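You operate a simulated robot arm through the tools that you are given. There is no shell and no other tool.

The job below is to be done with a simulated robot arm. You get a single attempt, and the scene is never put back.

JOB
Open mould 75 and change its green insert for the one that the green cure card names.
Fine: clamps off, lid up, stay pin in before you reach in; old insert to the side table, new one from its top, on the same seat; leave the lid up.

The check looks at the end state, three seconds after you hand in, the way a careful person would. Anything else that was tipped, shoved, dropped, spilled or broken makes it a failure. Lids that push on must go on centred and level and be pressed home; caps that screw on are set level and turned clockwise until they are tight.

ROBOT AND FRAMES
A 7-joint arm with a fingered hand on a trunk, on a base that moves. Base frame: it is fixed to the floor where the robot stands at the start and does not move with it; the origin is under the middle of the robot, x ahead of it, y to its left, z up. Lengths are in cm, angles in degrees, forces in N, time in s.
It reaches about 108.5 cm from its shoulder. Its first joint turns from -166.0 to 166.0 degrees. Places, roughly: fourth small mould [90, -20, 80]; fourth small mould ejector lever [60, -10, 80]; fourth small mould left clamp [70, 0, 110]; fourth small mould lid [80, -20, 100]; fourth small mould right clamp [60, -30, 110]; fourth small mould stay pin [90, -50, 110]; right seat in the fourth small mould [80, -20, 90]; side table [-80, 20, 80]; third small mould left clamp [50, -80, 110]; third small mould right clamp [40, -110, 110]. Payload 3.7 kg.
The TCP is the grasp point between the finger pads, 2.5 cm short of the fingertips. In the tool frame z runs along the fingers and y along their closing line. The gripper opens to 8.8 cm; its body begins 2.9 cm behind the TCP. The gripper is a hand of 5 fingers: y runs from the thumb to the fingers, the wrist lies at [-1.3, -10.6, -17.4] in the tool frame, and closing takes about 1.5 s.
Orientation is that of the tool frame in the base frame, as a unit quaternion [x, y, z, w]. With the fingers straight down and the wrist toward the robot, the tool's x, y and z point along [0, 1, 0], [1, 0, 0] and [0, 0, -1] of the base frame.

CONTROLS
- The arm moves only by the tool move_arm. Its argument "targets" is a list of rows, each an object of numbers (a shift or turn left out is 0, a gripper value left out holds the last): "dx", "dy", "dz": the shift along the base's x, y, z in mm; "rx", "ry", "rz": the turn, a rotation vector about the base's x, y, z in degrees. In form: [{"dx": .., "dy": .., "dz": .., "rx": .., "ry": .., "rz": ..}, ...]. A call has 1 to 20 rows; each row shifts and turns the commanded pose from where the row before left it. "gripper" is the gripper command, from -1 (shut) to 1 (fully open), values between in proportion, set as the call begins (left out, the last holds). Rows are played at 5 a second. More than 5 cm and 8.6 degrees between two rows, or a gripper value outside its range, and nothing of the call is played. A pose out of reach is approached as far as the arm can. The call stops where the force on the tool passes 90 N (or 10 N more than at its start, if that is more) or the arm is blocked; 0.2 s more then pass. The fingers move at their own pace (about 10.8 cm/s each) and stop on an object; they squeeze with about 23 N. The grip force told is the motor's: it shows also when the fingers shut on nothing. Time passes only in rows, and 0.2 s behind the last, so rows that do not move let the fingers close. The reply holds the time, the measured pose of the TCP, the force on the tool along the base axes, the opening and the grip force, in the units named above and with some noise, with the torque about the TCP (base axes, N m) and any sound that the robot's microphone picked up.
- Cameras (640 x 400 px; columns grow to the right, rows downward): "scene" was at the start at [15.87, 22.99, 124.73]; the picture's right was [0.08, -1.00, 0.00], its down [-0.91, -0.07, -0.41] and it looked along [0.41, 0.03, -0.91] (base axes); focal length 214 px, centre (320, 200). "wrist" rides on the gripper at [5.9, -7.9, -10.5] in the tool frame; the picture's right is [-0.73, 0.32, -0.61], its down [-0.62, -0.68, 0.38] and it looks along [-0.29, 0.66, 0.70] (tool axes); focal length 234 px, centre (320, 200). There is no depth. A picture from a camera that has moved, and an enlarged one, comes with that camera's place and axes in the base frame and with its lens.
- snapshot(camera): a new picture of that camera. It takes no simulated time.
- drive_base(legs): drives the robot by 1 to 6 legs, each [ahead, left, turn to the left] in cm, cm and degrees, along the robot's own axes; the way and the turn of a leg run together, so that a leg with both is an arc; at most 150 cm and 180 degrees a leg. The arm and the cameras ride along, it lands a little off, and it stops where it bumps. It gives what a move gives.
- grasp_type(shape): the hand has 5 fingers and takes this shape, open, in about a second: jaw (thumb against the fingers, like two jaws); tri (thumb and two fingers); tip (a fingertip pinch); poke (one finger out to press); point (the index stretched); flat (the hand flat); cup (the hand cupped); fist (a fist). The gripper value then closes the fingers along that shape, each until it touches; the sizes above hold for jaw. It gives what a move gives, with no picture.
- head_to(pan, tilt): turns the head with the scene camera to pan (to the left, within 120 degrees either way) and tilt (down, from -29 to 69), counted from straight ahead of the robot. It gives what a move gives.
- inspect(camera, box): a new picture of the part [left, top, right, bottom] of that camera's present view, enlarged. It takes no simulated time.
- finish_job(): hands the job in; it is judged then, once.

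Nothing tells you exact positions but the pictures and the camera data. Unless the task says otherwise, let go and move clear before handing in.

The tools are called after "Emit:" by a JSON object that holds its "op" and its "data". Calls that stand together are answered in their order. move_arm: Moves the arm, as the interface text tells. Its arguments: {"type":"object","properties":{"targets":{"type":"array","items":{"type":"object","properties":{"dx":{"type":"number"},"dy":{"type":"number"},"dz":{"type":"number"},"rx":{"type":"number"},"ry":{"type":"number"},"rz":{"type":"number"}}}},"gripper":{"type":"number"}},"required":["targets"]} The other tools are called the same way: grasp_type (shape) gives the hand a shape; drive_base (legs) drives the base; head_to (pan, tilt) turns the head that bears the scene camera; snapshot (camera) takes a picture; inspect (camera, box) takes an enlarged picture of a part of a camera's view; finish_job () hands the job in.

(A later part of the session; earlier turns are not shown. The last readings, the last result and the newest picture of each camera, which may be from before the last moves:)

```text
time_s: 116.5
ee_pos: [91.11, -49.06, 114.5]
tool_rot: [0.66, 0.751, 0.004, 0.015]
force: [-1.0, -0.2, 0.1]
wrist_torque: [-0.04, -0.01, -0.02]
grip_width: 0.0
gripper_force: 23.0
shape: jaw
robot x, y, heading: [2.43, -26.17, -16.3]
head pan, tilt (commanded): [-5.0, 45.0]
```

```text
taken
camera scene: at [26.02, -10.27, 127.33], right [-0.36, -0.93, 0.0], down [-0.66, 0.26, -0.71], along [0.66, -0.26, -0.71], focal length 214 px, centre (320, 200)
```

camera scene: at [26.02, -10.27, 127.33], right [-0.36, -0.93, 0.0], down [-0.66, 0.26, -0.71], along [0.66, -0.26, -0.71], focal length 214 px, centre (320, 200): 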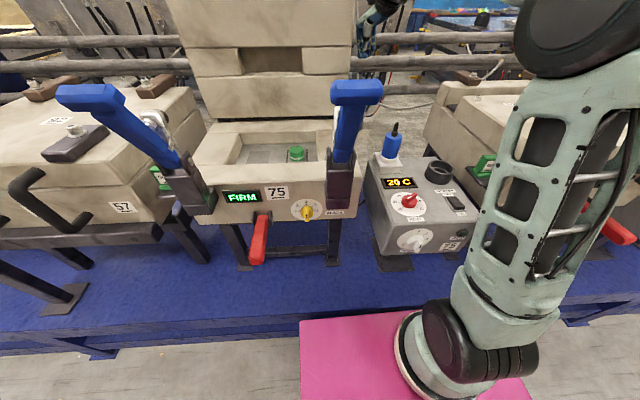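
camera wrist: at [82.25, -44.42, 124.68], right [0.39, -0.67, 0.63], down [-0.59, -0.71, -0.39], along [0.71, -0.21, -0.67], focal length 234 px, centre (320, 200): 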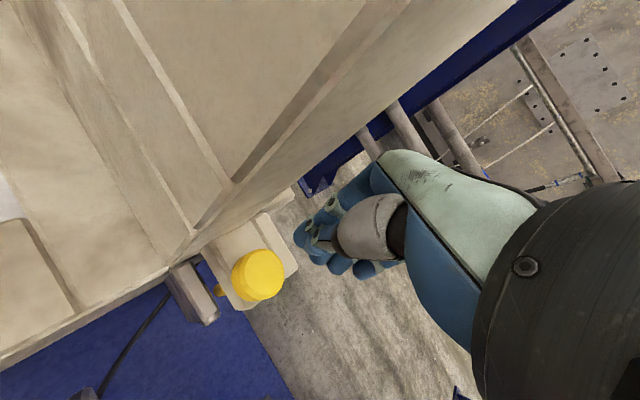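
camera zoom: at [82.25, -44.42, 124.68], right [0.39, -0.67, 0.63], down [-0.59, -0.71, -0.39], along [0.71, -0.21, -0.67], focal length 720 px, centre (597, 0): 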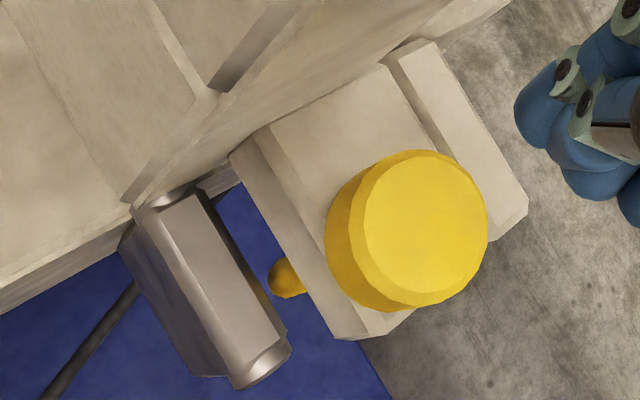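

The stay pin is in. Next is the green insert, but from here the forearm would foul the right clamp handle. I'll retract the arm, back the base off, and move left so the arm can reach in between the two handles.

Emit:
{"op": "move_arm", "data": {"targets": [{"dx": -10, "dy": -10, "dz": 30}, {"dx": -35, "dy": -10, "dz": 20}, {"dx": -45, "dy": 0, "dz": 20}, {"dx": -45, "dy": 0, "dz": 10}, {"dx": -45, "dy": 0}, {"dx": -45, "dy": 0}, {"dx": -45, "dy": 0}, {"dx": -45, "dy": 0}, {}]}}

Emit:
{"op": "snapshot", "data": {"camera": "scene"}}

Emit:
{"op": "snapshot", "data": {"camera": "wrist"}}

```text
time_s: 118.5
ee_pos: [59.66, -51.18, 122.48]
tool_rot: [0.661, 0.75, 0.005, 0.015]
force: [0.1, -0.5, -0.5]
wrist_torque: [0.02, 0.03, -0.02]
grip_width: 0.0
gripper_force: 23.2
shape: jaw
robot x, y, heading: [2.56, -26.25, -16.2]
head pan, tilt (commanded): [-5.0, 45.0]
```

```text
taken
camera scene: at [26.02, -10.27, 127.33], right [-0.36, -0.93, 0.0], down [-0.66, 0.26, -0.71], along [0.66, -0.26, -0.71], focal length 214 px, centre (320, 200)
```

scene: 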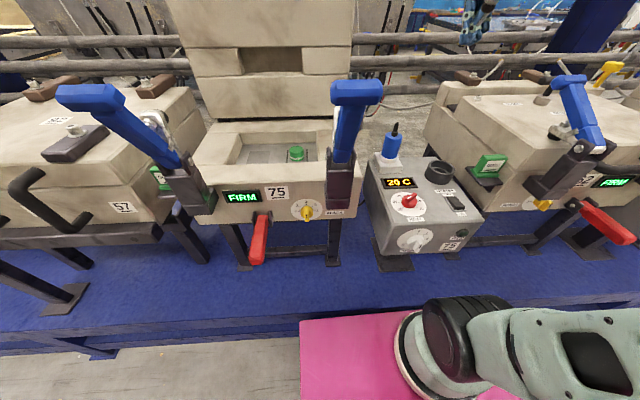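

```text
taken
camera wrist: at [50.74, -46.38, 132.59], right [0.39, -0.67, 0.63], down [-0.59, -0.71, -0.39], along [0.71, -0.21, -0.67], focal length 234 px, centre (320, 200)
```

wrist: 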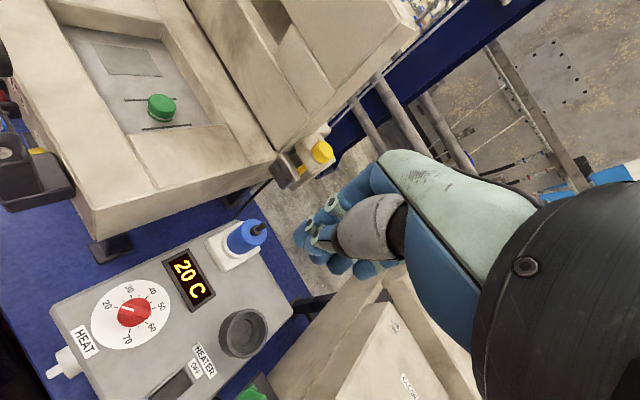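

All is in order: pin down, heater and neighbour mould untouched. I'll tuck the hand further back, then drive back and left.

Emit:
{"op": "move_arm", "data": {"targets": [{"dx": -40, "dy": 10}, {"dx": -40, "dy": 10}, {"dx": -30, "dy": 8}, {}]}}

Emit:
{"op": "drive_base", "data": {"legs": [[-23, 0, 0], [0, 55, 0]]}}

Emit:
{"op": "snapshot", "data": {"camera": "scene"}}

```text
time_s: 119.5
ee_pos: [48.54, -48.46, 122.47]
tool_rot: [0.662, 0.749, 0.005, 0.015]
force: [0.2, -1.0, -0.3]
wrist_torque: [0.01, 0.01, 0.03]
grip_width: 0.0
gripper_force: 23.6
shape: jaw
robot x, y, heading: [2.59, -25.97, -16.1]
head pan, tilt (commanded): [-5.0, 45.0]
```

```text
time_s: 124.0
ee_pos: [41.93, 10.77, 122.54]
tool_rot: [0.66, 0.751, 0.006, 0.014]
force: [0.1, -0.5, -0.1]
wrist_torque: [-0.01, 0.0, -0.01]
grip_width: 0.0
gripper_force: 23.0
shape: jaw
robot x, y, heading: [-3.97, 32.94, -16.1]
head pan, tilt (commanded): [-5.0, 45.0]
```

```text
taken
camera scene: at [19.31, 49.05, 127.33], right [-0.36, -0.93, 0.0], down [-0.66, 0.26, -0.71], along [0.66, -0.26, -0.71], focal length 214 px, centre (320, 200)
```

scene: 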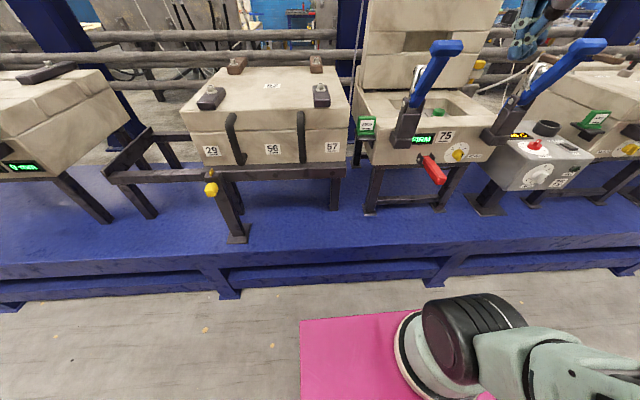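

I'm now left of mould 75. I'll bring the hand up and over the front edge, turning it in line with the mould, and look into the cavity from above.

Emit:
{"op": "move_arm", "data": {"targets": [{"dz": 40, "rz": -6}, {"dz": 40, "rz": -6}, {"dx": 33, "dy": -31, "rz": -6}, {"dx": 33, "dy": -31, "rz": -6}, {"dx": 33, "dy": -31}, {"dx": 33, "dy": -31}, {"dx": 33, "dy": -31}, {"dx": 33, "dy": -31}, {"dx": 33, "dy": -31}, {}], "gripper": 1}}

Emit:
{"op": "snapshot", "data": {"camera": "scene"}}

Emit:
{"op": "snapshot", "data": {"camera": "wrist"}}

```text
time_s: 126.2
ee_pos: [64.93, -11.01, 130.66]
tool_rot: [0.802, 0.596, 0.002, 0.017]
force: [-0.3, 0.0, -0.1]
wrist_torque: [-0.02, 0.01, 0.04]
grip_width: 8.77
gripper_force: 0.1
shape: jaw
robot x, y, heading: [-4.19, 33.02, -16.4]
head pan, tilt (commanded): [-5.0, 45.0]
```

```text
taken
camera scene: at [19.31, 49.05, 127.33], right [-0.36, -0.93, 0.0], down [-0.66, 0.26, -0.71], along [0.66, -0.26, -0.71], focal length 214 px, centre (320, 200)
```

scene: 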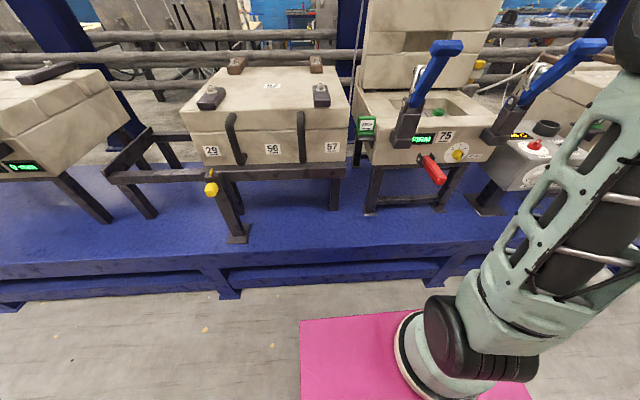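

```text
taken
camera wrist: at [58.83, -3.12, 140.84], right [0.09, -0.77, 0.63], down [-0.82, -0.41, -0.39], along [0.56, -0.48, -0.67], focal length 234 px, centre (320, 200)
```

wrist: 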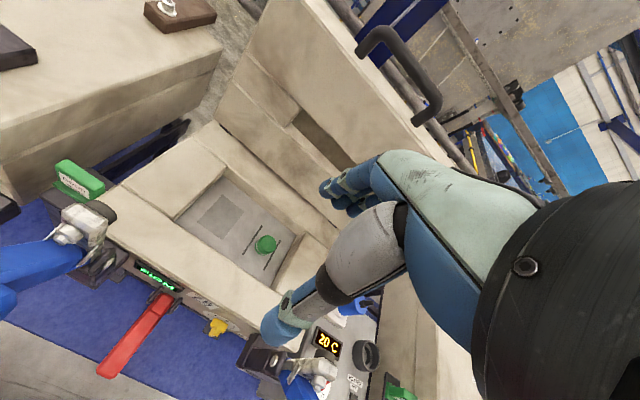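

I can see into the cavity from above. I'll zoom in for the insert's position and the space around it.

Emit:
{"op": "inspect", "data": {"camera": "wrist", "box": [160, 150, 350, 310]}}

Emit:
{"op": "inspect", "data": {"camera": "scene", "box": [390, 70, 518, 150]}}

```text
2.50 times, centred on (255, 230) of wrist
camera zoom: at [58.83, -3.12, 140.84], right [0.09, -0.77, 0.63], down [-0.82, -0.41, -0.39], along [0.56, -0.48, -0.67], focal length 585 px, centre (482, 125)
```

zoom: 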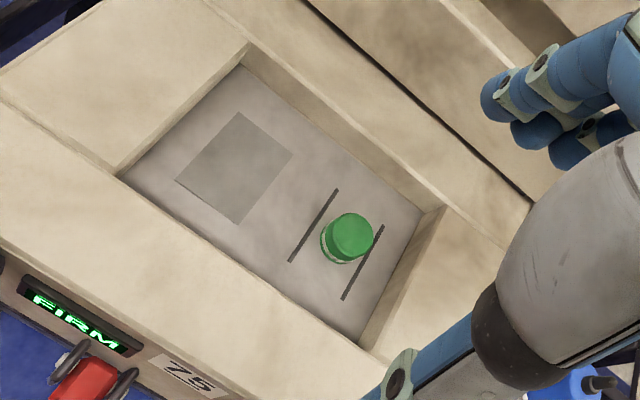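

```text
5.00 times, centred on (454, 110) of scene
camera zoom: at [19.31, 49.05, 127.33], right [-0.36, -0.93, 0.0], down [-0.66, 0.26, -0.71], along [0.66, -0.26, -0.71], focal length 1072 px, centre (-350, 650)
```

zoom: 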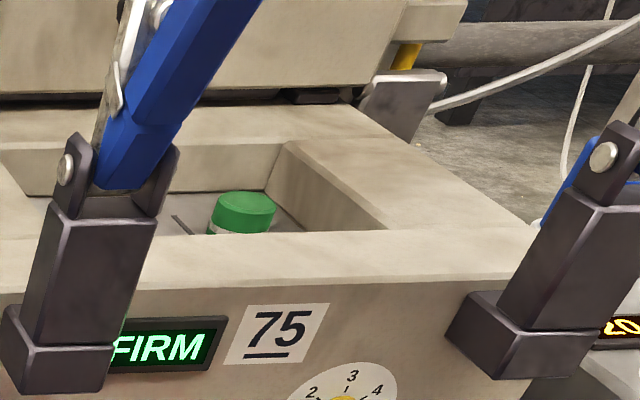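

The insert is at [79.7, -23.7] with its top at z 93.1, and about 5 cm free to the right wall. I'll move above it at a safe height and check where the elbow and forearm lie relative to the right handle.

Emit:
{"op": "move_arm", "data": {"targets": [{"dx": 30, "dy": -24}, {"dx": 40, "dy": -34}, {"dx": 40, "dy": -34}, {"dx": 38, "dy": -30}, {}], "gripper": 0.6}}

Emit:
{"op": "head_to", "data": {"pan": -40, "tilt": 35}}

Emit:
{"op": "snapshot", "data": {"camera": "scene"}}

Emit:
{"op": "snapshot", "data": {"camera": "wrist"}}

```text
refused: row 2 steps farther than a row can; nothing moved
```

```text
time_s: 127.2
ee_pos: [64.87, -11.04, 130.67]
tool_rot: [0.802, 0.597, 0.002, 0.016]
force: [-0.7, -0.8, -0.5]
wrist_torque: [0.03, 0.0, 0.01]
grip_width: 8.8
gripper_force: 0.2
shape: jaw
robot x, y, heading: [-4.02, 33.15, -16.3]
head pan, tilt (commanded): [-40.0, 35.0]
```

```text
taken
camera scene: at [16.63, 44.68, 128.81], right [-0.83, -0.56, 0.0], down [-0.32, 0.48, -0.82], along [0.45, -0.68, -0.57], focal length 214 px, centre (320, 200)
```

scene: 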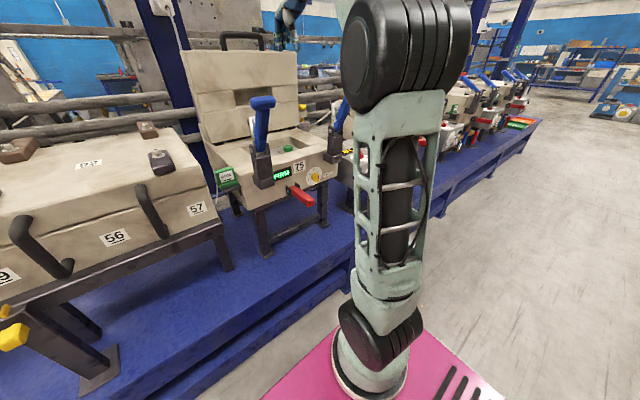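

```text
taken
camera wrist: at [58.82, -3.1, 140.84], right [0.09, -0.77, 0.63], down [-0.82, -0.41, -0.39], along [0.56, -0.48, -0.67], focal length 234 px, centre (320, 200)
```

wrist: 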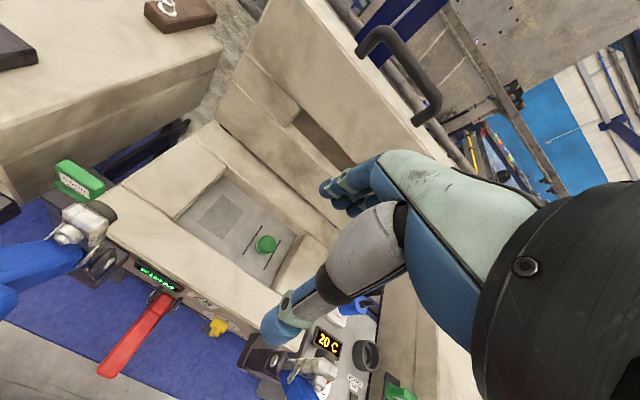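

The elbow rides high at z about 128 and well clear of both handles. I'll go above the insert in smaller steps.

Emit:
{"op": "move_arm", "data": {"targets": [{"dx": 37.5, "dy": -30.2}, {"dx": 37.5, "dy": -30.2}, {"dx": 37.5, "dy": -30.2}, {"dx": 37.5, "dy": -30.2}, {"dz": -40}, {"dz": -40}, {}], "gripper": 0.6}}

Emit:
{"op": "snapshot", "data": {"camera": "scene"}}

Emit:
{"op": "snapshot", "data": {"camera": "wrist"}}

```text
time_s: 128.8
ee_pos: [78.31, -19.25, 121.32]
tool_rot: [0.802, 0.597, 0.003, 0.016]
force: [-0.5, -0.2, 0.0]
wrist_torque: [-0.02, 0.03, 0.04]
grip_width: 7.06
gripper_force: 0.1
shape: jaw
out of reach, approached as far as the arm can: row 4
robot x, y, heading: [-3.97, 33.06, -16.0]
head pan, tilt (commanded): [-40.0, 35.0]
```

```text
taken
camera scene: at [16.63, 44.67, 128.81], right [-0.83, -0.55, 0.0], down [-0.32, 0.48, -0.82], along [0.45, -0.68, -0.57], focal length 214 px, centre (320, 200)
```

scene: 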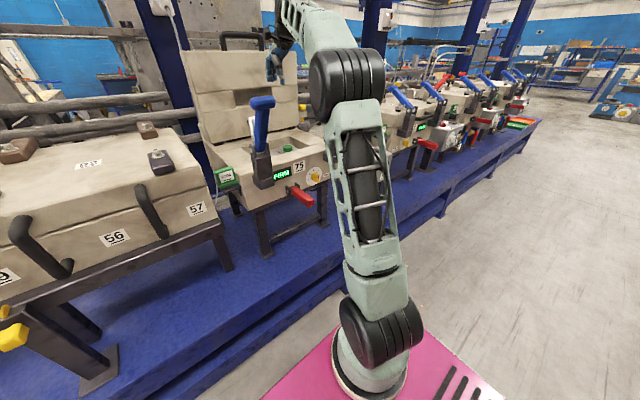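

```text
taken
camera wrist: at [72.17, -11.37, 131.51], right [0.09, -0.77, 0.63], down [-0.82, -0.41, -0.39], along [0.56, -0.48, -0.67], focal length 234 px, centre (320, 200)
```

wrist: 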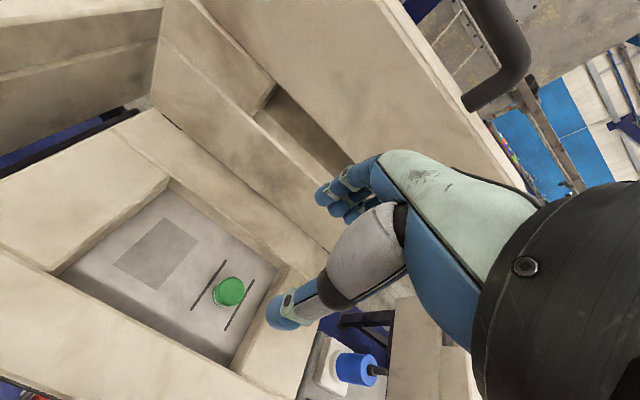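

I'm over the cavity but near full stretch up high; lower down there is more margin. I'll descend to about z 104 over the insert.

Emit:
{"op": "move_arm", "data": {"targets": [{"dx": 2, "dy": -5, "dz": -30}, {"dx": 4, "dy": -10, "dz": -30}, {"dx": 5, "dy": -12, "dz": -30}, {"dx": 5, "dy": -11.5, "dz": -30}, {"dz": -30}, {"dz": -23}, {}]}}

Emit:
{"op": "snapshot", "data": {"camera": "scene"}}

Emit:
{"op": "snapshot", "data": {"camera": "wrist"}}

```text
time_s: 130.4
ee_pos: [79.82, -23.12, 103.96]
tool_rot: [0.802, 0.597, 0.002, 0.016]
force: [-0.4, 0.5, 0.2]
wrist_torque: [0.01, 0.0, 0.01]
grip_width: 7.05
gripper_force: 0.2
shape: jaw
robot x, y, heading: [-4.15, 33.33, -16.2]
head pan, tilt (commanded): [-40.0, 35.0]
```

```text
taken
camera scene: at [16.63, 44.68, 128.81], right [-0.83, -0.55, 0.0], down [-0.32, 0.48, -0.82], along [0.45, -0.68, -0.57], focal length 214 px, centre (320, 200)
```

scene: 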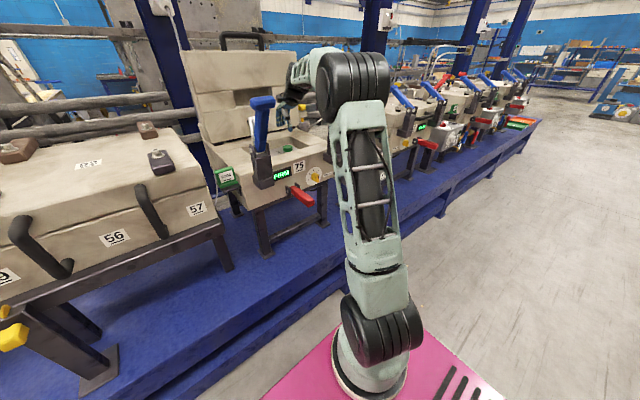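

```text
taken
camera wrist: at [73.69, -15.28, 114.06], right [0.09, -0.77, 0.63], down [-0.82, -0.41, -0.39], along [0.56, -0.48, -0.67], focal length 234 px, centre (320, 200)
```

wrist: 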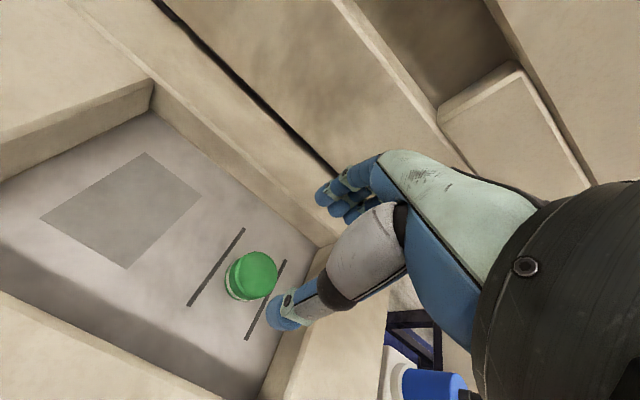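

The insert lies right under the open hand. I'll go down in steps, stopping just above the cavity floor.

Emit:
{"op": "move_arm", "data": {"targets": [{"dy": -2, "dz": -30}, {"dz": -25}, {"dz": -20}, {"dz": -15}, {}]}}

Emit:
{"op": "snapshot", "data": {"camera": "wrist"}}

Emit:
{"op": "inspect", "data": {"camera": "scene", "box": [240, 70, 340, 180]}}

```text
time_s: 131.6
ee_pos: [79.61, -23.28, 95.07]
tool_rot: [0.802, 0.597, 0.002, 0.016]
force: [-0.1, -0.6, 0.7]
wrist_torque: [-0.05, 0.0, -0.03]
grip_width: 7.1
gripper_force: 0.1
shape: jaw
robot x, y, heading: [-3.89, 33.17, -16.5]
head pan, tilt (commanded): [-40.0, 35.0]
```

```text
taken
camera wrist: at [73.54, -15.38, 105.19], right [0.09, -0.77, 0.63], down [-0.82, -0.41, -0.39], along [0.56, -0.48, -0.67], focal length 234 px, centre (320, 200)
```

wrist: 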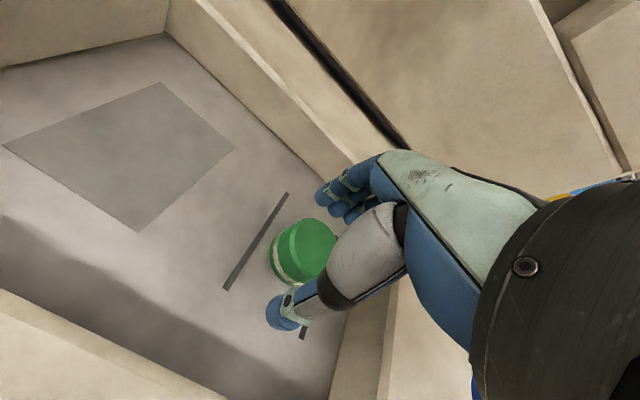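

```text
3.64 times, centred on (290, 125) of scene
camera zoom: at [16.63, 44.68, 128.81], right [-0.83, -0.55, 0.0], down [-0.32, 0.48, -0.82], along [0.45, -0.68, -0.57], focal length 780 px, centre (429, 473)
```

zoom: 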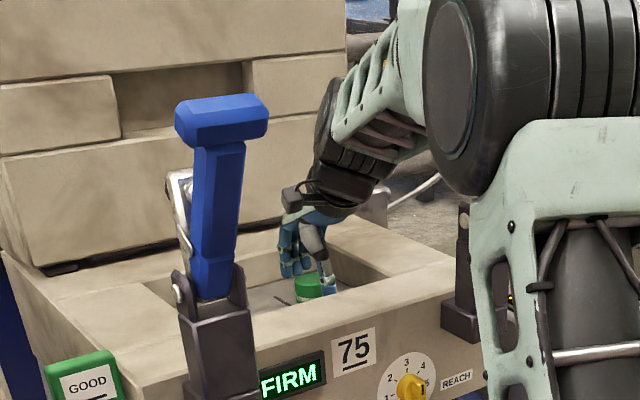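

The insert is between the thumb and fingers. I'll lower the last 2.3 cm gently, then close.

Emit:
{"op": "move_arm", "data": {"targets": [{"dz": -8}, {"dz": -8}, {"dz": -6}, {}]}}

Emit:
{"op": "snapshot", "data": {"camera": "wrist"}}

Emit:
{"op": "move_arm", "data": {"targets": [{}, {}, {}, {}, {}, {}, {}], "gripper": -1}}

Emit:
{"op": "snapshot", "data": {"camera": "wrist"}}

```text
time_s: 132.6
ee_pos: [79.72, -23.27, 93.16]
tool_rot: [0.803, 0.596, 0.003, 0.018]
force: [4.1, -0.9, 19.7]
wrist_torque: [0.28, 0.78, -0.03]
grip_width: 7.02
gripper_force: 0.1
shape: jaw
robot x, y, heading: [-4.01, 33.24, -15.8]
head pan, tilt (commanded): [-40.0, 35.0]
```

```text
taken
camera wrist: at [73.63, -15.3, 103.21], right [0.08, -0.77, 0.63], down [-0.82, -0.41, -0.39], along [0.56, -0.48, -0.67], focal length 234 px, centre (320, 200)
```

wrist: 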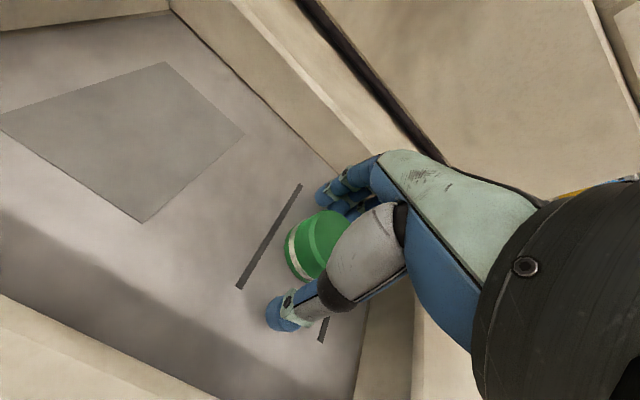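

```text
time_s: 134.2
ee_pos: [79.68, -23.26, 93.12]
tool_rot: [0.802, 0.597, 0.002, 0.018]
force: [-2.7, 2.9, 39.2]
wrist_torque: [0.73, 1.82, -0.08]
grip_width: 3.4
gripper_force: 23.2
shape: jaw
robot x, y, heading: [-4.04, 33.12, -16.2]
head pan, tilt (commanded): [-40.0, 35.0]
```

```text
taken
camera wrist: at [73.54, -15.27, 103.2], right [0.08, -0.77, 0.63], down [-0.82, -0.41, -0.39], along [0.56, -0.48, -0.67], focal length 234 px, centre (320, 200)
```

wrist: 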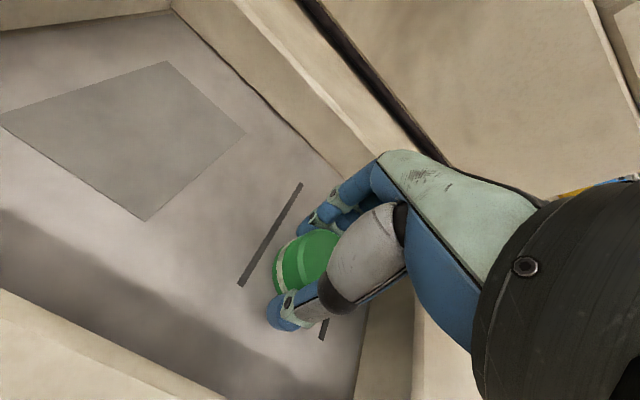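

The fingertips touched the floor and closed on the insert at 3.4 cm. I'll lift a little and check the hold.

Emit:
{"op": "move_arm", "data": {"targets": [{"dz": 5}, {"dz": 8}, {"dz": 8}, {"dz": 8}, {}]}}

Emit:
{"op": "snapshot", "data": {"camera": "wrist"}}

Emit:
{"op": "inspect", "data": {"camera": "scene", "box": [240, 70, 340, 180]}}

```text
time_s: 135.4
ee_pos: [79.7, -23.24, 95.63]
tool_rot: [0.802, 0.597, 0.003, 0.016]
force: [0.9, 0.4, -0.4]
wrist_torque: [0.0, -0.03, -0.02]
grip_width: 3.39
gripper_force: 23.2
shape: jaw
robot x, y, heading: [-4.07, 33.3, -16.5]
head pan, tilt (commanded): [-40.0, 35.0]
```

```text
taken
camera wrist: at [73.6, -15.43, 105.82], right [0.09, -0.77, 0.63], down [-0.82, -0.41, -0.39], along [0.56, -0.48, -0.67], focal length 234 px, centre (320, 200)
```

wrist: 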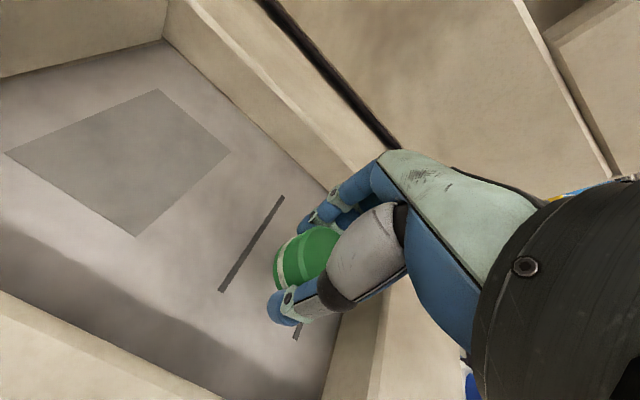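

```text
3.64 times, centred on (290, 125) of scene
camera zoom: at [16.63, 44.67, 128.81], right [-0.83, -0.55, 0.0], down [-0.32, 0.48, -0.82], along [0.45, -0.68, -0.57], focal length 780 px, centre (429, 473)
```

zoom: 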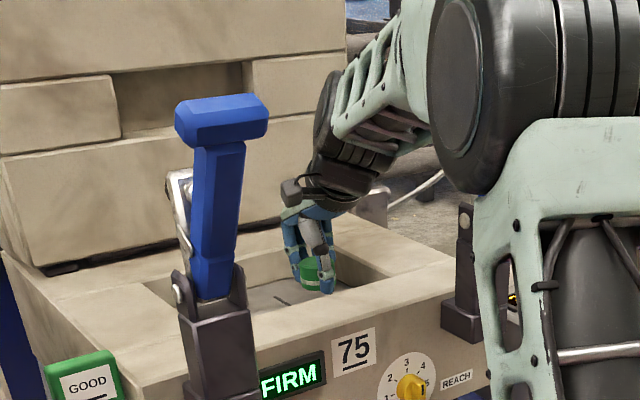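

The green insert is held and off its seat. I'll lift it out and bring it back over the front edge between the two handles.

Emit:
{"op": "move_arm", "data": {"targets": [{"dz": 20}, {"dz": 30}, {"dz": 30}, {"dx": -15, "dy": 12, "dz": 35}, {"dx": -15, "dy": 12, "dz": 35}, {"dx": -15, "dy": 12, "dz": 35}, {"dx": -32, "dy": 16, "dz": 28}, {"dx": -35, "dy": 16, "dz": 25}, {"dx": -35, "dy": 16, "dz": 25}, {}]}}

Emit:
{"op": "snapshot", "data": {"camera": "scene"}}

Emit:
{"op": "snapshot", "data": {"camera": "wrist"}}

```text
time_s: 137.6
ee_pos: [64.94, -15.1, 121.95]
tool_rot: [0.803, 0.596, 0.002, 0.016]
force: [0.0, 0.9, -0.7]
wrist_torque: [0.0, -0.04, 0.0]
grip_width: 3.36
gripper_force: 23.1
shape: jaw
robot x, y, heading: [-4.07, 33.54, -16.2]
head pan, tilt (commanded): [-40.0, 35.0]
```

```text
taken
camera scene: at [16.63, 44.67, 128.81], right [-0.83, -0.55, 0.0], down [-0.32, 0.48, -0.82], along [0.45, -0.68, -0.57], focal length 214 px, centre (320, 200)
```

scene: 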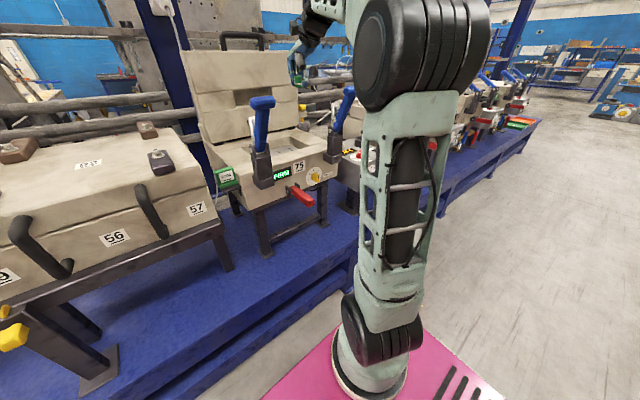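

```text
taken
camera wrist: at [58.96, -7.17, 131.98], right [0.09, -0.77, 0.63], down [-0.82, -0.41, -0.39], along [0.56, -0.48, -0.67], focal length 234 px, centre (320, 200)
```

wrist: 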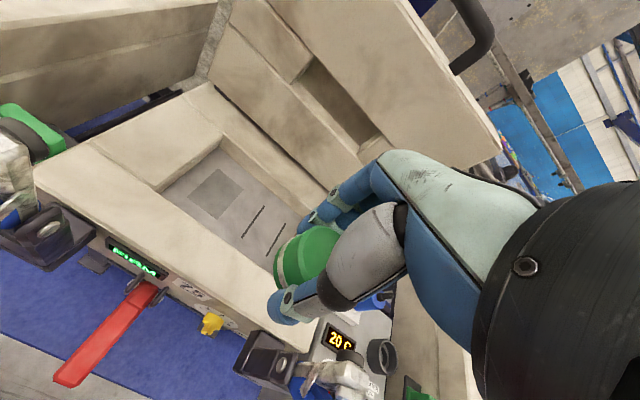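

The insert is held well. I'll tuck the hand in front of the robot, then turn round to the side table behind.

Emit:
{"op": "move_arm", "data": {"targets": [{"dx": -38, "dy": 18, "dz": 15}, {"dx": -38, "dy": 18, "dz": 15}, {"dx": -38, "dy": 18, "dz": 10}, {"dx": -38, "dy": 18}, {"dx": -38, "dy": 18}, {"dx": -38, "dy": 18}, {"dx": -38, "dy": 18}, {"dx": -38, "dy": 18}, {}]}}

Emit:
{"op": "snapshot", "data": {"camera": "wrist"}}

Emit:
{"op": "snapshot", "data": {"camera": "scene"}}

```text
time_s: 139.6
ee_pos: [34.37, -0.38, 126.05]
tool_rot: [0.802, 0.597, 0.002, 0.016]
force: [0.0, -0.2, -1.2]
wrist_torque: [-0.01, -0.01, -0.01]
grip_width: 3.34
gripper_force: 22.7
shape: jaw
robot x, y, heading: [-4.04, 33.04, -16.2]
head pan, tilt (commanded): [-40.0, 35.0]
```

```text
taken
camera wrist: at [28.38, 7.57, 136.17], right [0.09, -0.77, 0.63], down [-0.82, -0.41, -0.39], along [0.56, -0.48, -0.67], focal length 234 px, centre (320, 200)
```

wrist: 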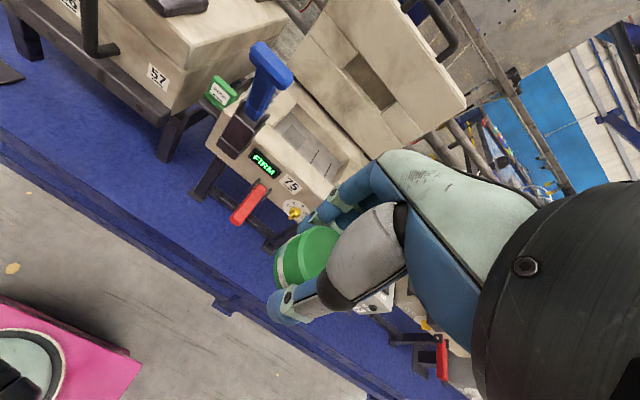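

```text
taken
camera scene: at [16.63, 44.68, 128.81], right [-0.83, -0.55, 0.0], down [-0.32, 0.48, -0.82], along [0.45, -0.68, -0.57], focal length 214 px, centre (320, 200)
```

scene: 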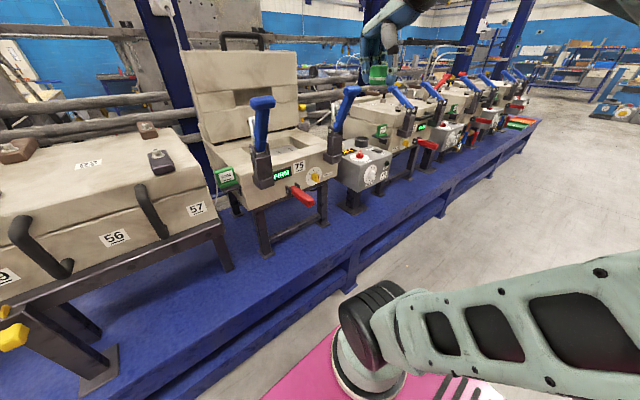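

I'll drive a little ahead for turning room, then turn left 180° to face the table.

Emit:
{"op": "drive_base", "data": {"legs": [[7, 0, 0], [0, 0, 180]]}}

Emit:
{"op": "head_to", "data": {"pan": 15, "tilt": 45}}

Emit:
{"op": "snapshot", "data": {"camera": "scene"}}

Emit:
{"op": "snapshot", "data": {"camera": "wrist"}}

```text
time_s: 148.0
ee_pos: [-37.7, 63.03, 126.03]
tool_rot: [-0.615, 0.789, 0.016, -0.003]
force: [-0.8, -0.1, 0.6]
wrist_torque: [-0.02, 0.01, 0.0]
grip_width: 3.36
gripper_force: 23.3
shape: jaw
robot x, y, heading: [2.33, 31.22, 166.3]
head pan, tilt (commanded): [-40.0, 35.0]
```

```text
time_s: 149.3
ee_pos: [-37.73, 62.98, 126.1]
tool_rot: [-0.614, 0.789, 0.016, -0.003]
force: [0.4, -1.0, -0.5]
wrist_torque: [-0.06, 0.03, 0.01]
grip_width: 3.33
gripper_force: 23.1
shape: jaw
robot x, y, heading: [2.33, 31.3, 166.6]
head pan, tilt (commanded): [15.0, 45.0]
```

```text
taken
camera scene: at [-20.77, 11.63, 127.33], right [-0.02, 1.0, 0.0], down [0.71, 0.02, -0.71], along [-0.71, -0.02, -0.71], focal length 214 px, centre (320, 200)
```

scene: 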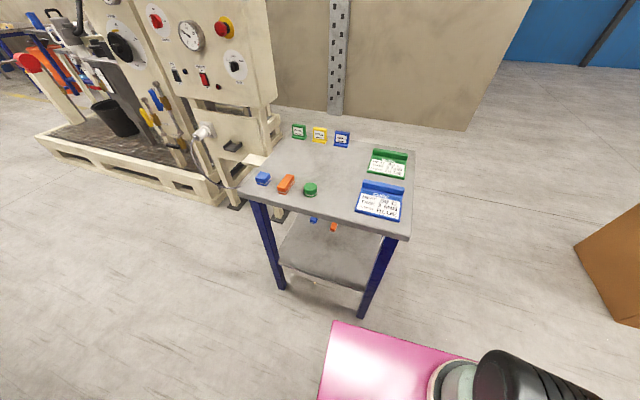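

```text
taken
camera wrist: at [-31.2, 54.99, 136.18], right [-0.12, 0.77, 0.63], down [0.8, 0.45, -0.39], along [-0.58, 0.46, -0.67], focal length 234 px, centre (320, 200)
```

wrist: 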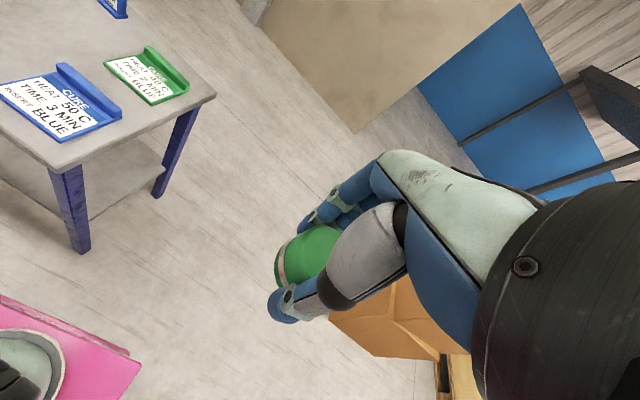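

The table is in view: blue, orange and green inserts in front, three signs at the back, two cure cards on the right. I'll re-read the green card and look at the inserts more closely.

Emit:
{"op": "inspect", "data": {"camera": "wrist", "box": [90, 30, 200, 120]}}

Emit:
{"op": "inspect", "data": {"camera": "scene", "box": [230, 110, 420, 240]}}

Emit:
{"op": "inspect", "data": {"camera": "scene", "box": [244, 160, 324, 210]}}

Emit:
{"op": "inspect", "data": {"camera": "scene", "box": [290, 205, 360, 250]}}

```text
4.44 times, centred on (145, 75) of wrist
camera zoom: at [-31.2, 54.99, 136.18], right [-0.12, 0.77, 0.63], down [0.8, 0.45, -0.39], along [-0.58, 0.46, -0.67], focal length 1041 px, centre (1098, 756)
```

zoom: 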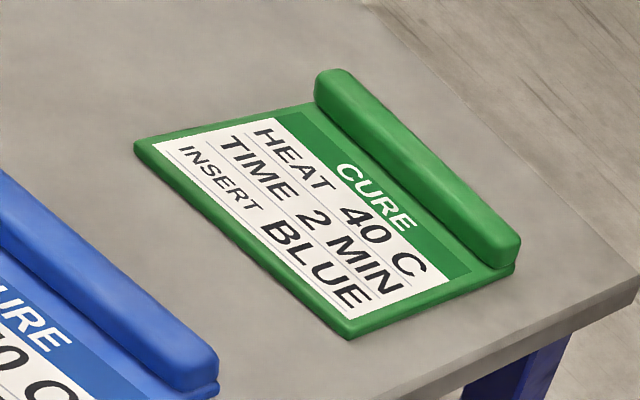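

```text
3.08 times, centred on (325, 175) of scene
camera zoom: at [-20.77, 11.63, 127.33], right [-0.02, 1.0, 0.0], down [0.71, 0.02, -0.71], along [-0.71, -0.02, -0.71], focal length 660 px, centre (305, 277)
```

zoom: 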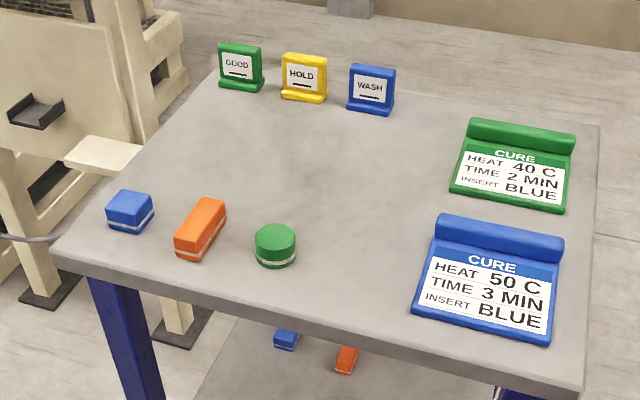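

```text
8.00 times, centred on (284, 185) of scene
camera zoom: at [-20.77, 11.63, 127.33], right [-0.02, 1.0, 0.0], down [0.71, 0.02, -0.71], along [-0.71, -0.02, -0.71], focal length 1716 px, centre (608, 320)
```

zoom: 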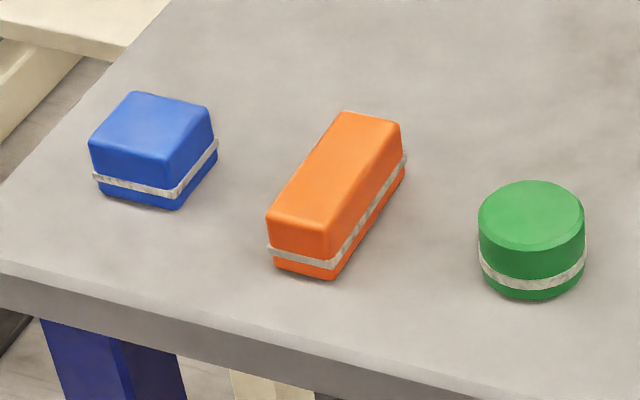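

```text
8.89 times, centred on (325, 228) of scene
camera zoom: at [-20.77, 11.63, 127.33], right [-0.02, 1.0, 0.0], down [0.71, 0.02, -0.71], along [-0.71, -0.02, -0.71], focal length 1906 px, centre (276, -44)
```

zoom: 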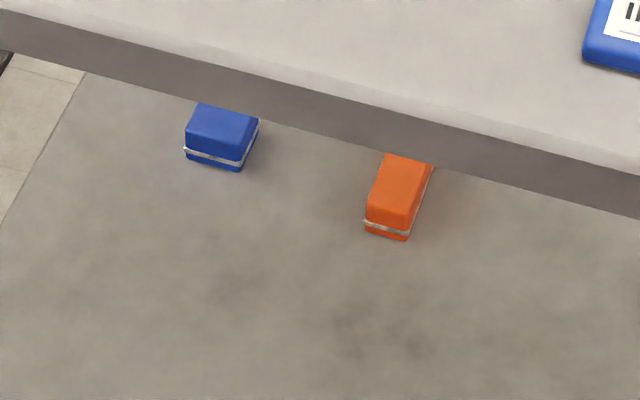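

Confirmed: the green card names BLUE, and the blue block on the table top is the one. I'll line up in front of the table.

Emit:
{"op": "drive_base", "data": {"legs": [[0, 0, -3.2], [-8, 45, 0]]}}

Emit:
{"op": "head_to", "data": {"pan": 0, "tilt": 50}}

Emit:
{"op": "snapshot", "data": {"camera": "scene"}}

Emit:
{"op": "snapshot", "data": {"camera": "wrist"}}

```text
time_s: 152.4
ee_pos: [-41.1, 19.93, 126.01]
tool_rot: [-0.594, 0.805, 0.016, -0.002]
force: [-0.3, -0.2, -0.9]
wrist_torque: [0.0, -0.01, -0.05]
grip_width: 3.34
gripper_force: 22.9
shape: jaw
robot x, y, heading: [-2.74, -13.82, 163.2]
head pan, tilt (commanded): [15.0, 45.0]
```

```text
time_s: 153.2
ee_pos: [-41.07, 19.92, 126.05]
tool_rot: [-0.593, 0.805, 0.016, -0.002]
force: [0.2, -0.3, -1.5]
wrist_torque: [0.01, 0.0, -0.01]
grip_width: 3.34
gripper_force: 23.1
shape: jaw
robot x, y, heading: [-2.84, -13.77, 163.0]
head pan, tilt (commanded): [0.0, 50.0]
```

```text
taken
camera scene: at [-26.29, -30.36, 126.64], right [0.29, 0.96, 0.0], down [0.73, -0.22, -0.64], along [-0.62, 0.19, -0.77], focal length 214 px, centre (320, 200)
```

scene: 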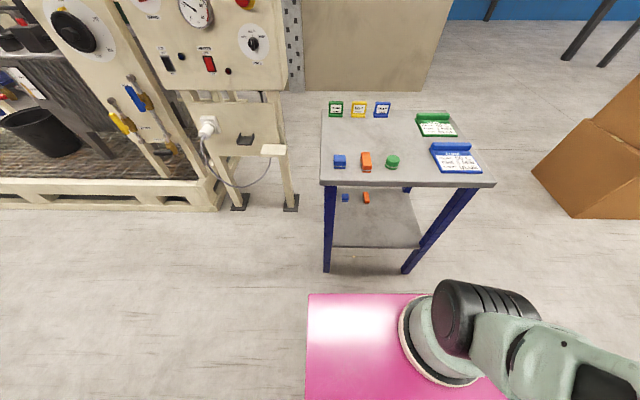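

```text
taken
camera wrist: at [-35.1, 11.55, 136.18], right [-0.08, 0.77, 0.63], down [0.83, 0.4, -0.39], along [-0.56, 0.49, -0.67], focal length 234 px, centre (320, 200)
```

wrist: 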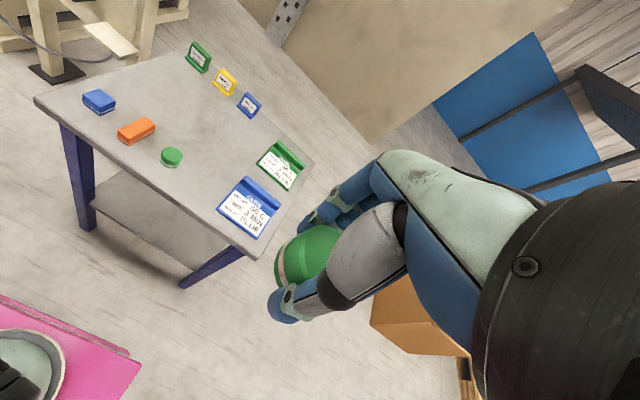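

I have the table well located; its own green insert is at [-71.3, 7.5]. I'll take the old insert to the free middle of the table, near [-82, 12].

Emit:
{"op": "move_arm", "data": {"targets": [{"dx": -45, "dy": -8}, {"dx": -45, "dy": -8}, {"dx": -45, "dy": -9}, {"dx": -45, "dy": -9}, {"dx": -45, "dy": -9, "dz": -10}, {"dx": -45, "dy": -9, "dz": -15}, {"dx": -45, "dy": -9, "dz": -15}, {"dx": -45, "dy": -9, "dz": -15}, {"dx": -48, "dy": -9, "dz": -10}, {"dz": -45}, {"dz": -45}, {"dz": -40}, {}]}}

Emit:
{"op": "snapshot", "data": {"camera": "scene"}}

Emit:
{"op": "snapshot", "data": {"camera": "wrist"}}

```text
time_s: 156.0
ee_pos: [-82.1, 12.11, 106.63]
tool_rot: [-0.593, 0.805, 0.015, -0.002]
force: [-0.3, -0.6, -0.4]
wrist_torque: [0.02, 0.03, 0.0]
grip_width: 3.33
gripper_force: 23.4
shape: jaw
robot x, y, heading: [-2.82, -14.02, 163.4]
head pan, tilt (commanded): [0.0, 50.0]
```

```text
taken
camera scene: at [-26.29, -30.35, 126.63], right [0.29, 0.96, 0.0], down [0.73, -0.22, -0.64], along [-0.62, 0.19, -0.77], focal length 214 px, centre (320, 200)
```

scene: 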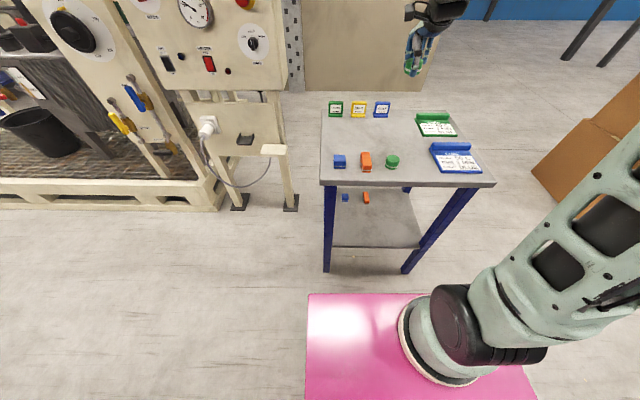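

```text
taken
camera wrist: at [-76.03, 3.7, 116.79], right [-0.08, 0.77, 0.63], down [0.83, 0.4, -0.39], along [-0.56, 0.49, -0.67], focal length 234 px, centre (320, 200)
```

wrist: 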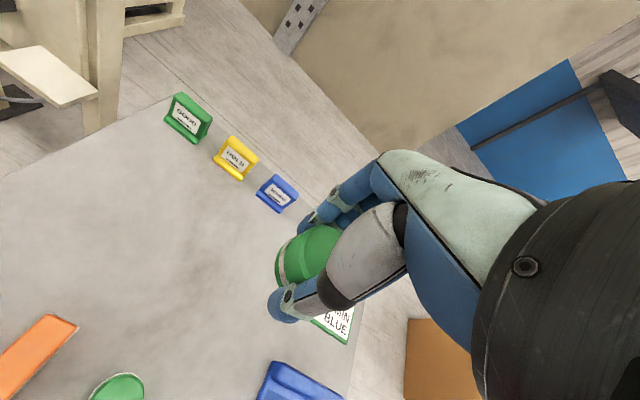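

Clear table below: the signs and cards are well away from the hand. I'll lower the insert to just above the table.

Emit:
{"op": "move_arm", "data": {"targets": [{"dz": -40}, {"dz": -40}, {"dz": -40}, {"dz": -35}, {"dz": -25}, {}]}}

Emit:
{"op": "snapshot", "data": {"camera": "wrist"}}

Emit:
{"op": "inspect", "data": {"camera": "scene", "box": [310, 60, 500, 190]}}

```text
time_s: 157.4
ee_pos: [-82.09, 12.09, 88.44]
tool_rot: [-0.594, 0.805, 0.016, -0.002]
force: [-0.4, 0.2, -0.8]
wrist_torque: [0.02, 0.02, 0.02]
grip_width: 3.32
gripper_force: 23.3
shape: jaw
robot x, y, heading: [-2.78, -14.08, 163.1]
head pan, tilt (commanded): [0.0, 50.0]
```

```text
taken
camera wrist: at [-76.0, 3.77, 98.6], right [-0.08, 0.77, 0.63], down [0.83, 0.4, -0.39], along [-0.56, 0.49, -0.67], focal length 234 px, centre (320, 200)
```

wrist: 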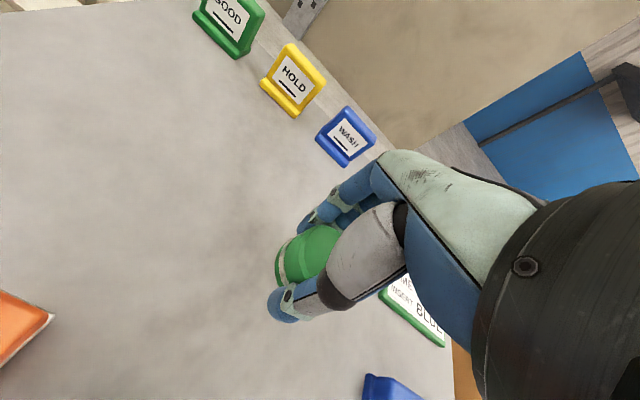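

```text
3.08 times, centred on (405, 125) of scene
camera zoom: at [-26.29, -30.35, 126.63], right [0.29, 0.96, 0.0], down [0.73, -0.22, -0.64], along [-0.62, 0.19, -0.77], focal length 660 px, centre (58, 431)
```

zoom: 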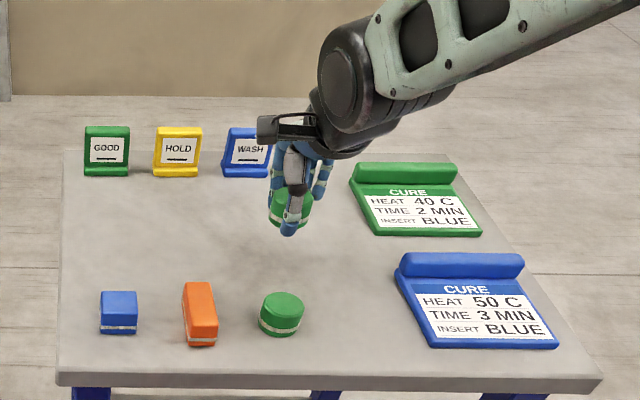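

Still well clear of signs and cards. I'll set it down slowly until I feel the table.

Emit:
{"op": "move_arm", "data": {"targets": [{"dz": -12}, {"dz": -10}, {"dz": -8}, {"dz": -5}, {}]}}

Emit:
{"op": "inspect", "data": {"camera": "scene", "box": [350, 80, 450, 142]}}

```text
time_s: 158.6
ee_pos: [-81.94, 12.07, 85.09]
tool_rot: [-0.593, 0.805, 0.016, -0.002]
force: [-0.4, -0.2, -0.1]
wrist_torque: [0.01, 0.02, -0.02]
grip_width: 3.3
gripper_force: 23.4
shape: jaw
robot x, y, heading: [-2.85, -13.49, 163.2]
head pan, tilt (commanded): [0.0, 50.0]
```

```text
6.40 times, centred on (400, 111) of scene
camera zoom: at [-26.29, -30.35, 126.63], right [0.29, 0.96, 0.0], down [0.73, -0.22, -0.64], along [-0.62, 0.19, -0.77], focal length 1373 px, centre (-192, 770)
```

zoom: 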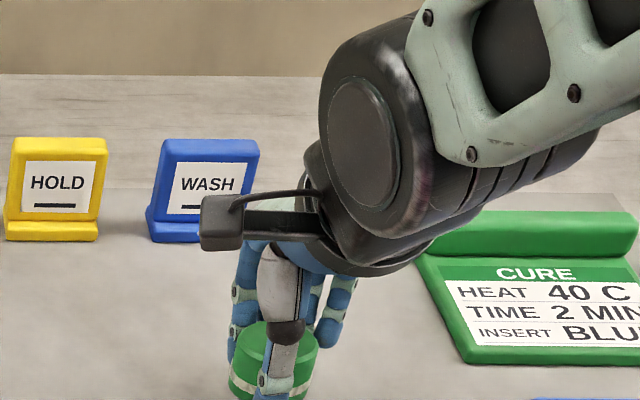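

Not touching yet. I'll keep lowering in small steps.

Emit:
{"op": "move_arm", "data": {"targets": [{"dz": -5}, {"dz": -5}, {"dz": -4}, {}]}}

Emit:
{"op": "inspect", "data": {"camera": "scene", "box": [350, 90, 450, 152]}}

```text
time_s: 159.6
ee_pos: [-81.95, 11.98, 83.45]
tool_rot: [-0.593, 0.805, 0.017, -0.002]
force: [0.1, -0.3, -1.0]
wrist_torque: [-0.01, -0.02, 0.02]
grip_width: 3.33
gripper_force: 23.1
shape: jaw
robot x, y, heading: [-3.06, -14.14, 163.3]
head pan, tilt (commanded): [0.0, 50.0]
```

```text
6.40 times, centred on (400, 121) of scene
camera zoom: at [-26.29, -30.35, 126.63], right [0.29, 0.96, 0.0], down [0.73, -0.22, -0.64], along [-0.62, 0.19, -0.77], focal length 1373 px, centre (-192, 706)
```

zoom: 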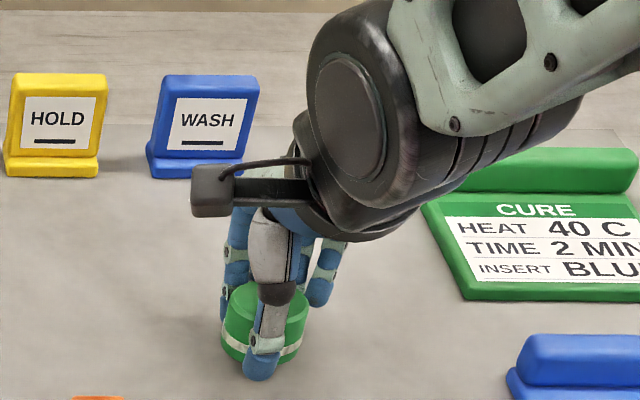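

Almost there. I'll go a few more millimetres.

Emit:
{"op": "move_arm", "data": {"targets": [{"dz": -4}, {"dz": -3}, {}]}}

Emit:
{"op": "inspect", "data": {"camera": "scene", "box": [370, 110, 420, 152]}}

```text
time_s: 160.4
ee_pos: [-81.94, 11.96, 83.05]
tool_rot: [-0.593, 0.805, 0.016, -0.002]
force: [0.0, 0.0, -0.8]
wrist_torque: [0.01, 0.02, -0.04]
grip_width: 3.33
gripper_force: 23.4
shape: jaw
robot x, y, heading: [-2.49, -13.88, 163.1]
head pan, tilt (commanded): [0.0, 50.0]
```

```text
9.52 times, centred on (395, 131) of scene
camera zoom: at [-26.29, -30.35, 126.63], right [0.29, 0.96, 0.0], down [0.73, -0.22, -0.64], along [-0.62, 0.19, -0.77], focal length 2043 px, centre (-394, 857)
```

zoom: 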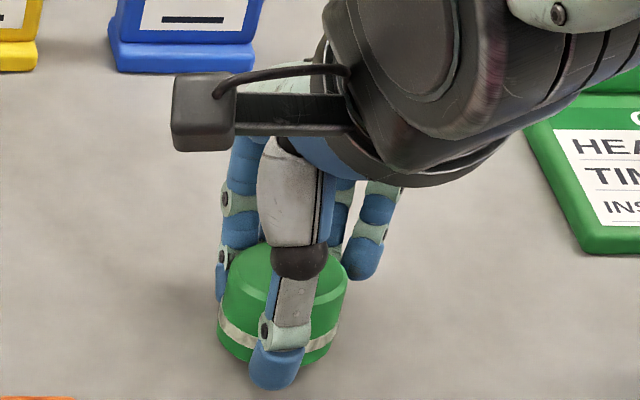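

Still no contact force. I'll continue millimetre-wise.

Emit:
{"op": "move_arm", "data": {"targets": [{"dz": -3}, {"dz": -3}, {}]}}

Emit:
{"op": "move_arm", "data": {"targets": [{"dz": -3}, {"dz": -3}, {}]}}

Emit:
{"op": "inspect", "data": {"camera": "scene", "box": [370, 110, 420, 152]}}

```text
time_s: 161.2
ee_pos: [-82.05, 12.13, 82.55]
tool_rot: [-0.593, 0.805, 0.019, -0.005]
force: [-0.8, -0.5, 36.7]
wrist_torque: [-0.57, -1.45, 0.04]
grip_width: 3.31
gripper_force: 22.9
shape: jaw
robot x, y, heading: [-2.82, -13.49, 163.0]
head pan, tilt (commanded): [0.0, 50.0]
```

```text
time_s: 161.9
ee_pos: [-82.29, 12.08, 82.73]
tool_rot: [-0.594, 0.804, 0.023, -0.008]
force: [4.5, -1.8, 20.5]
wrist_torque: [-0.39, -0.98, 0.01]
grip_width: 3.25
gripper_force: 22.9
shape: jaw
robot x, y, heading: [-2.46, -13.72, 163.2]
head pan, tilt (commanded): [0.0, 50.0]
stopped in row 3: the force on the tool passed its limit at 90 N (the readings are from after the stop); the commanded pose is now the measured one
```

```text
9.52 times, centred on (395, 131) of scene
camera zoom: at [-26.22, -30.37, 126.65], right [0.29, 0.96, 0.0], down [0.73, -0.22, -0.64], along [-0.62, 0.19, -0.77], focal length 2043 px, centre (-394, 857)
```

zoom: 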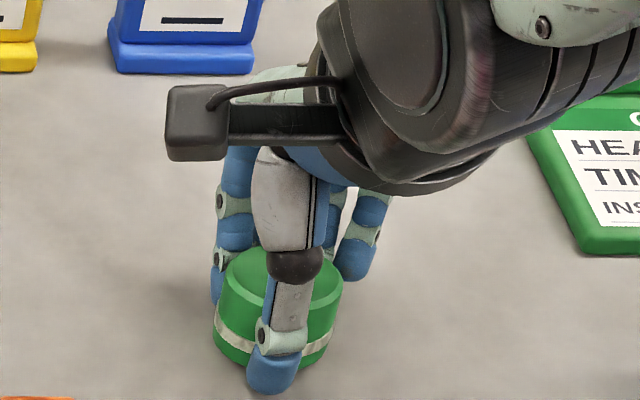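

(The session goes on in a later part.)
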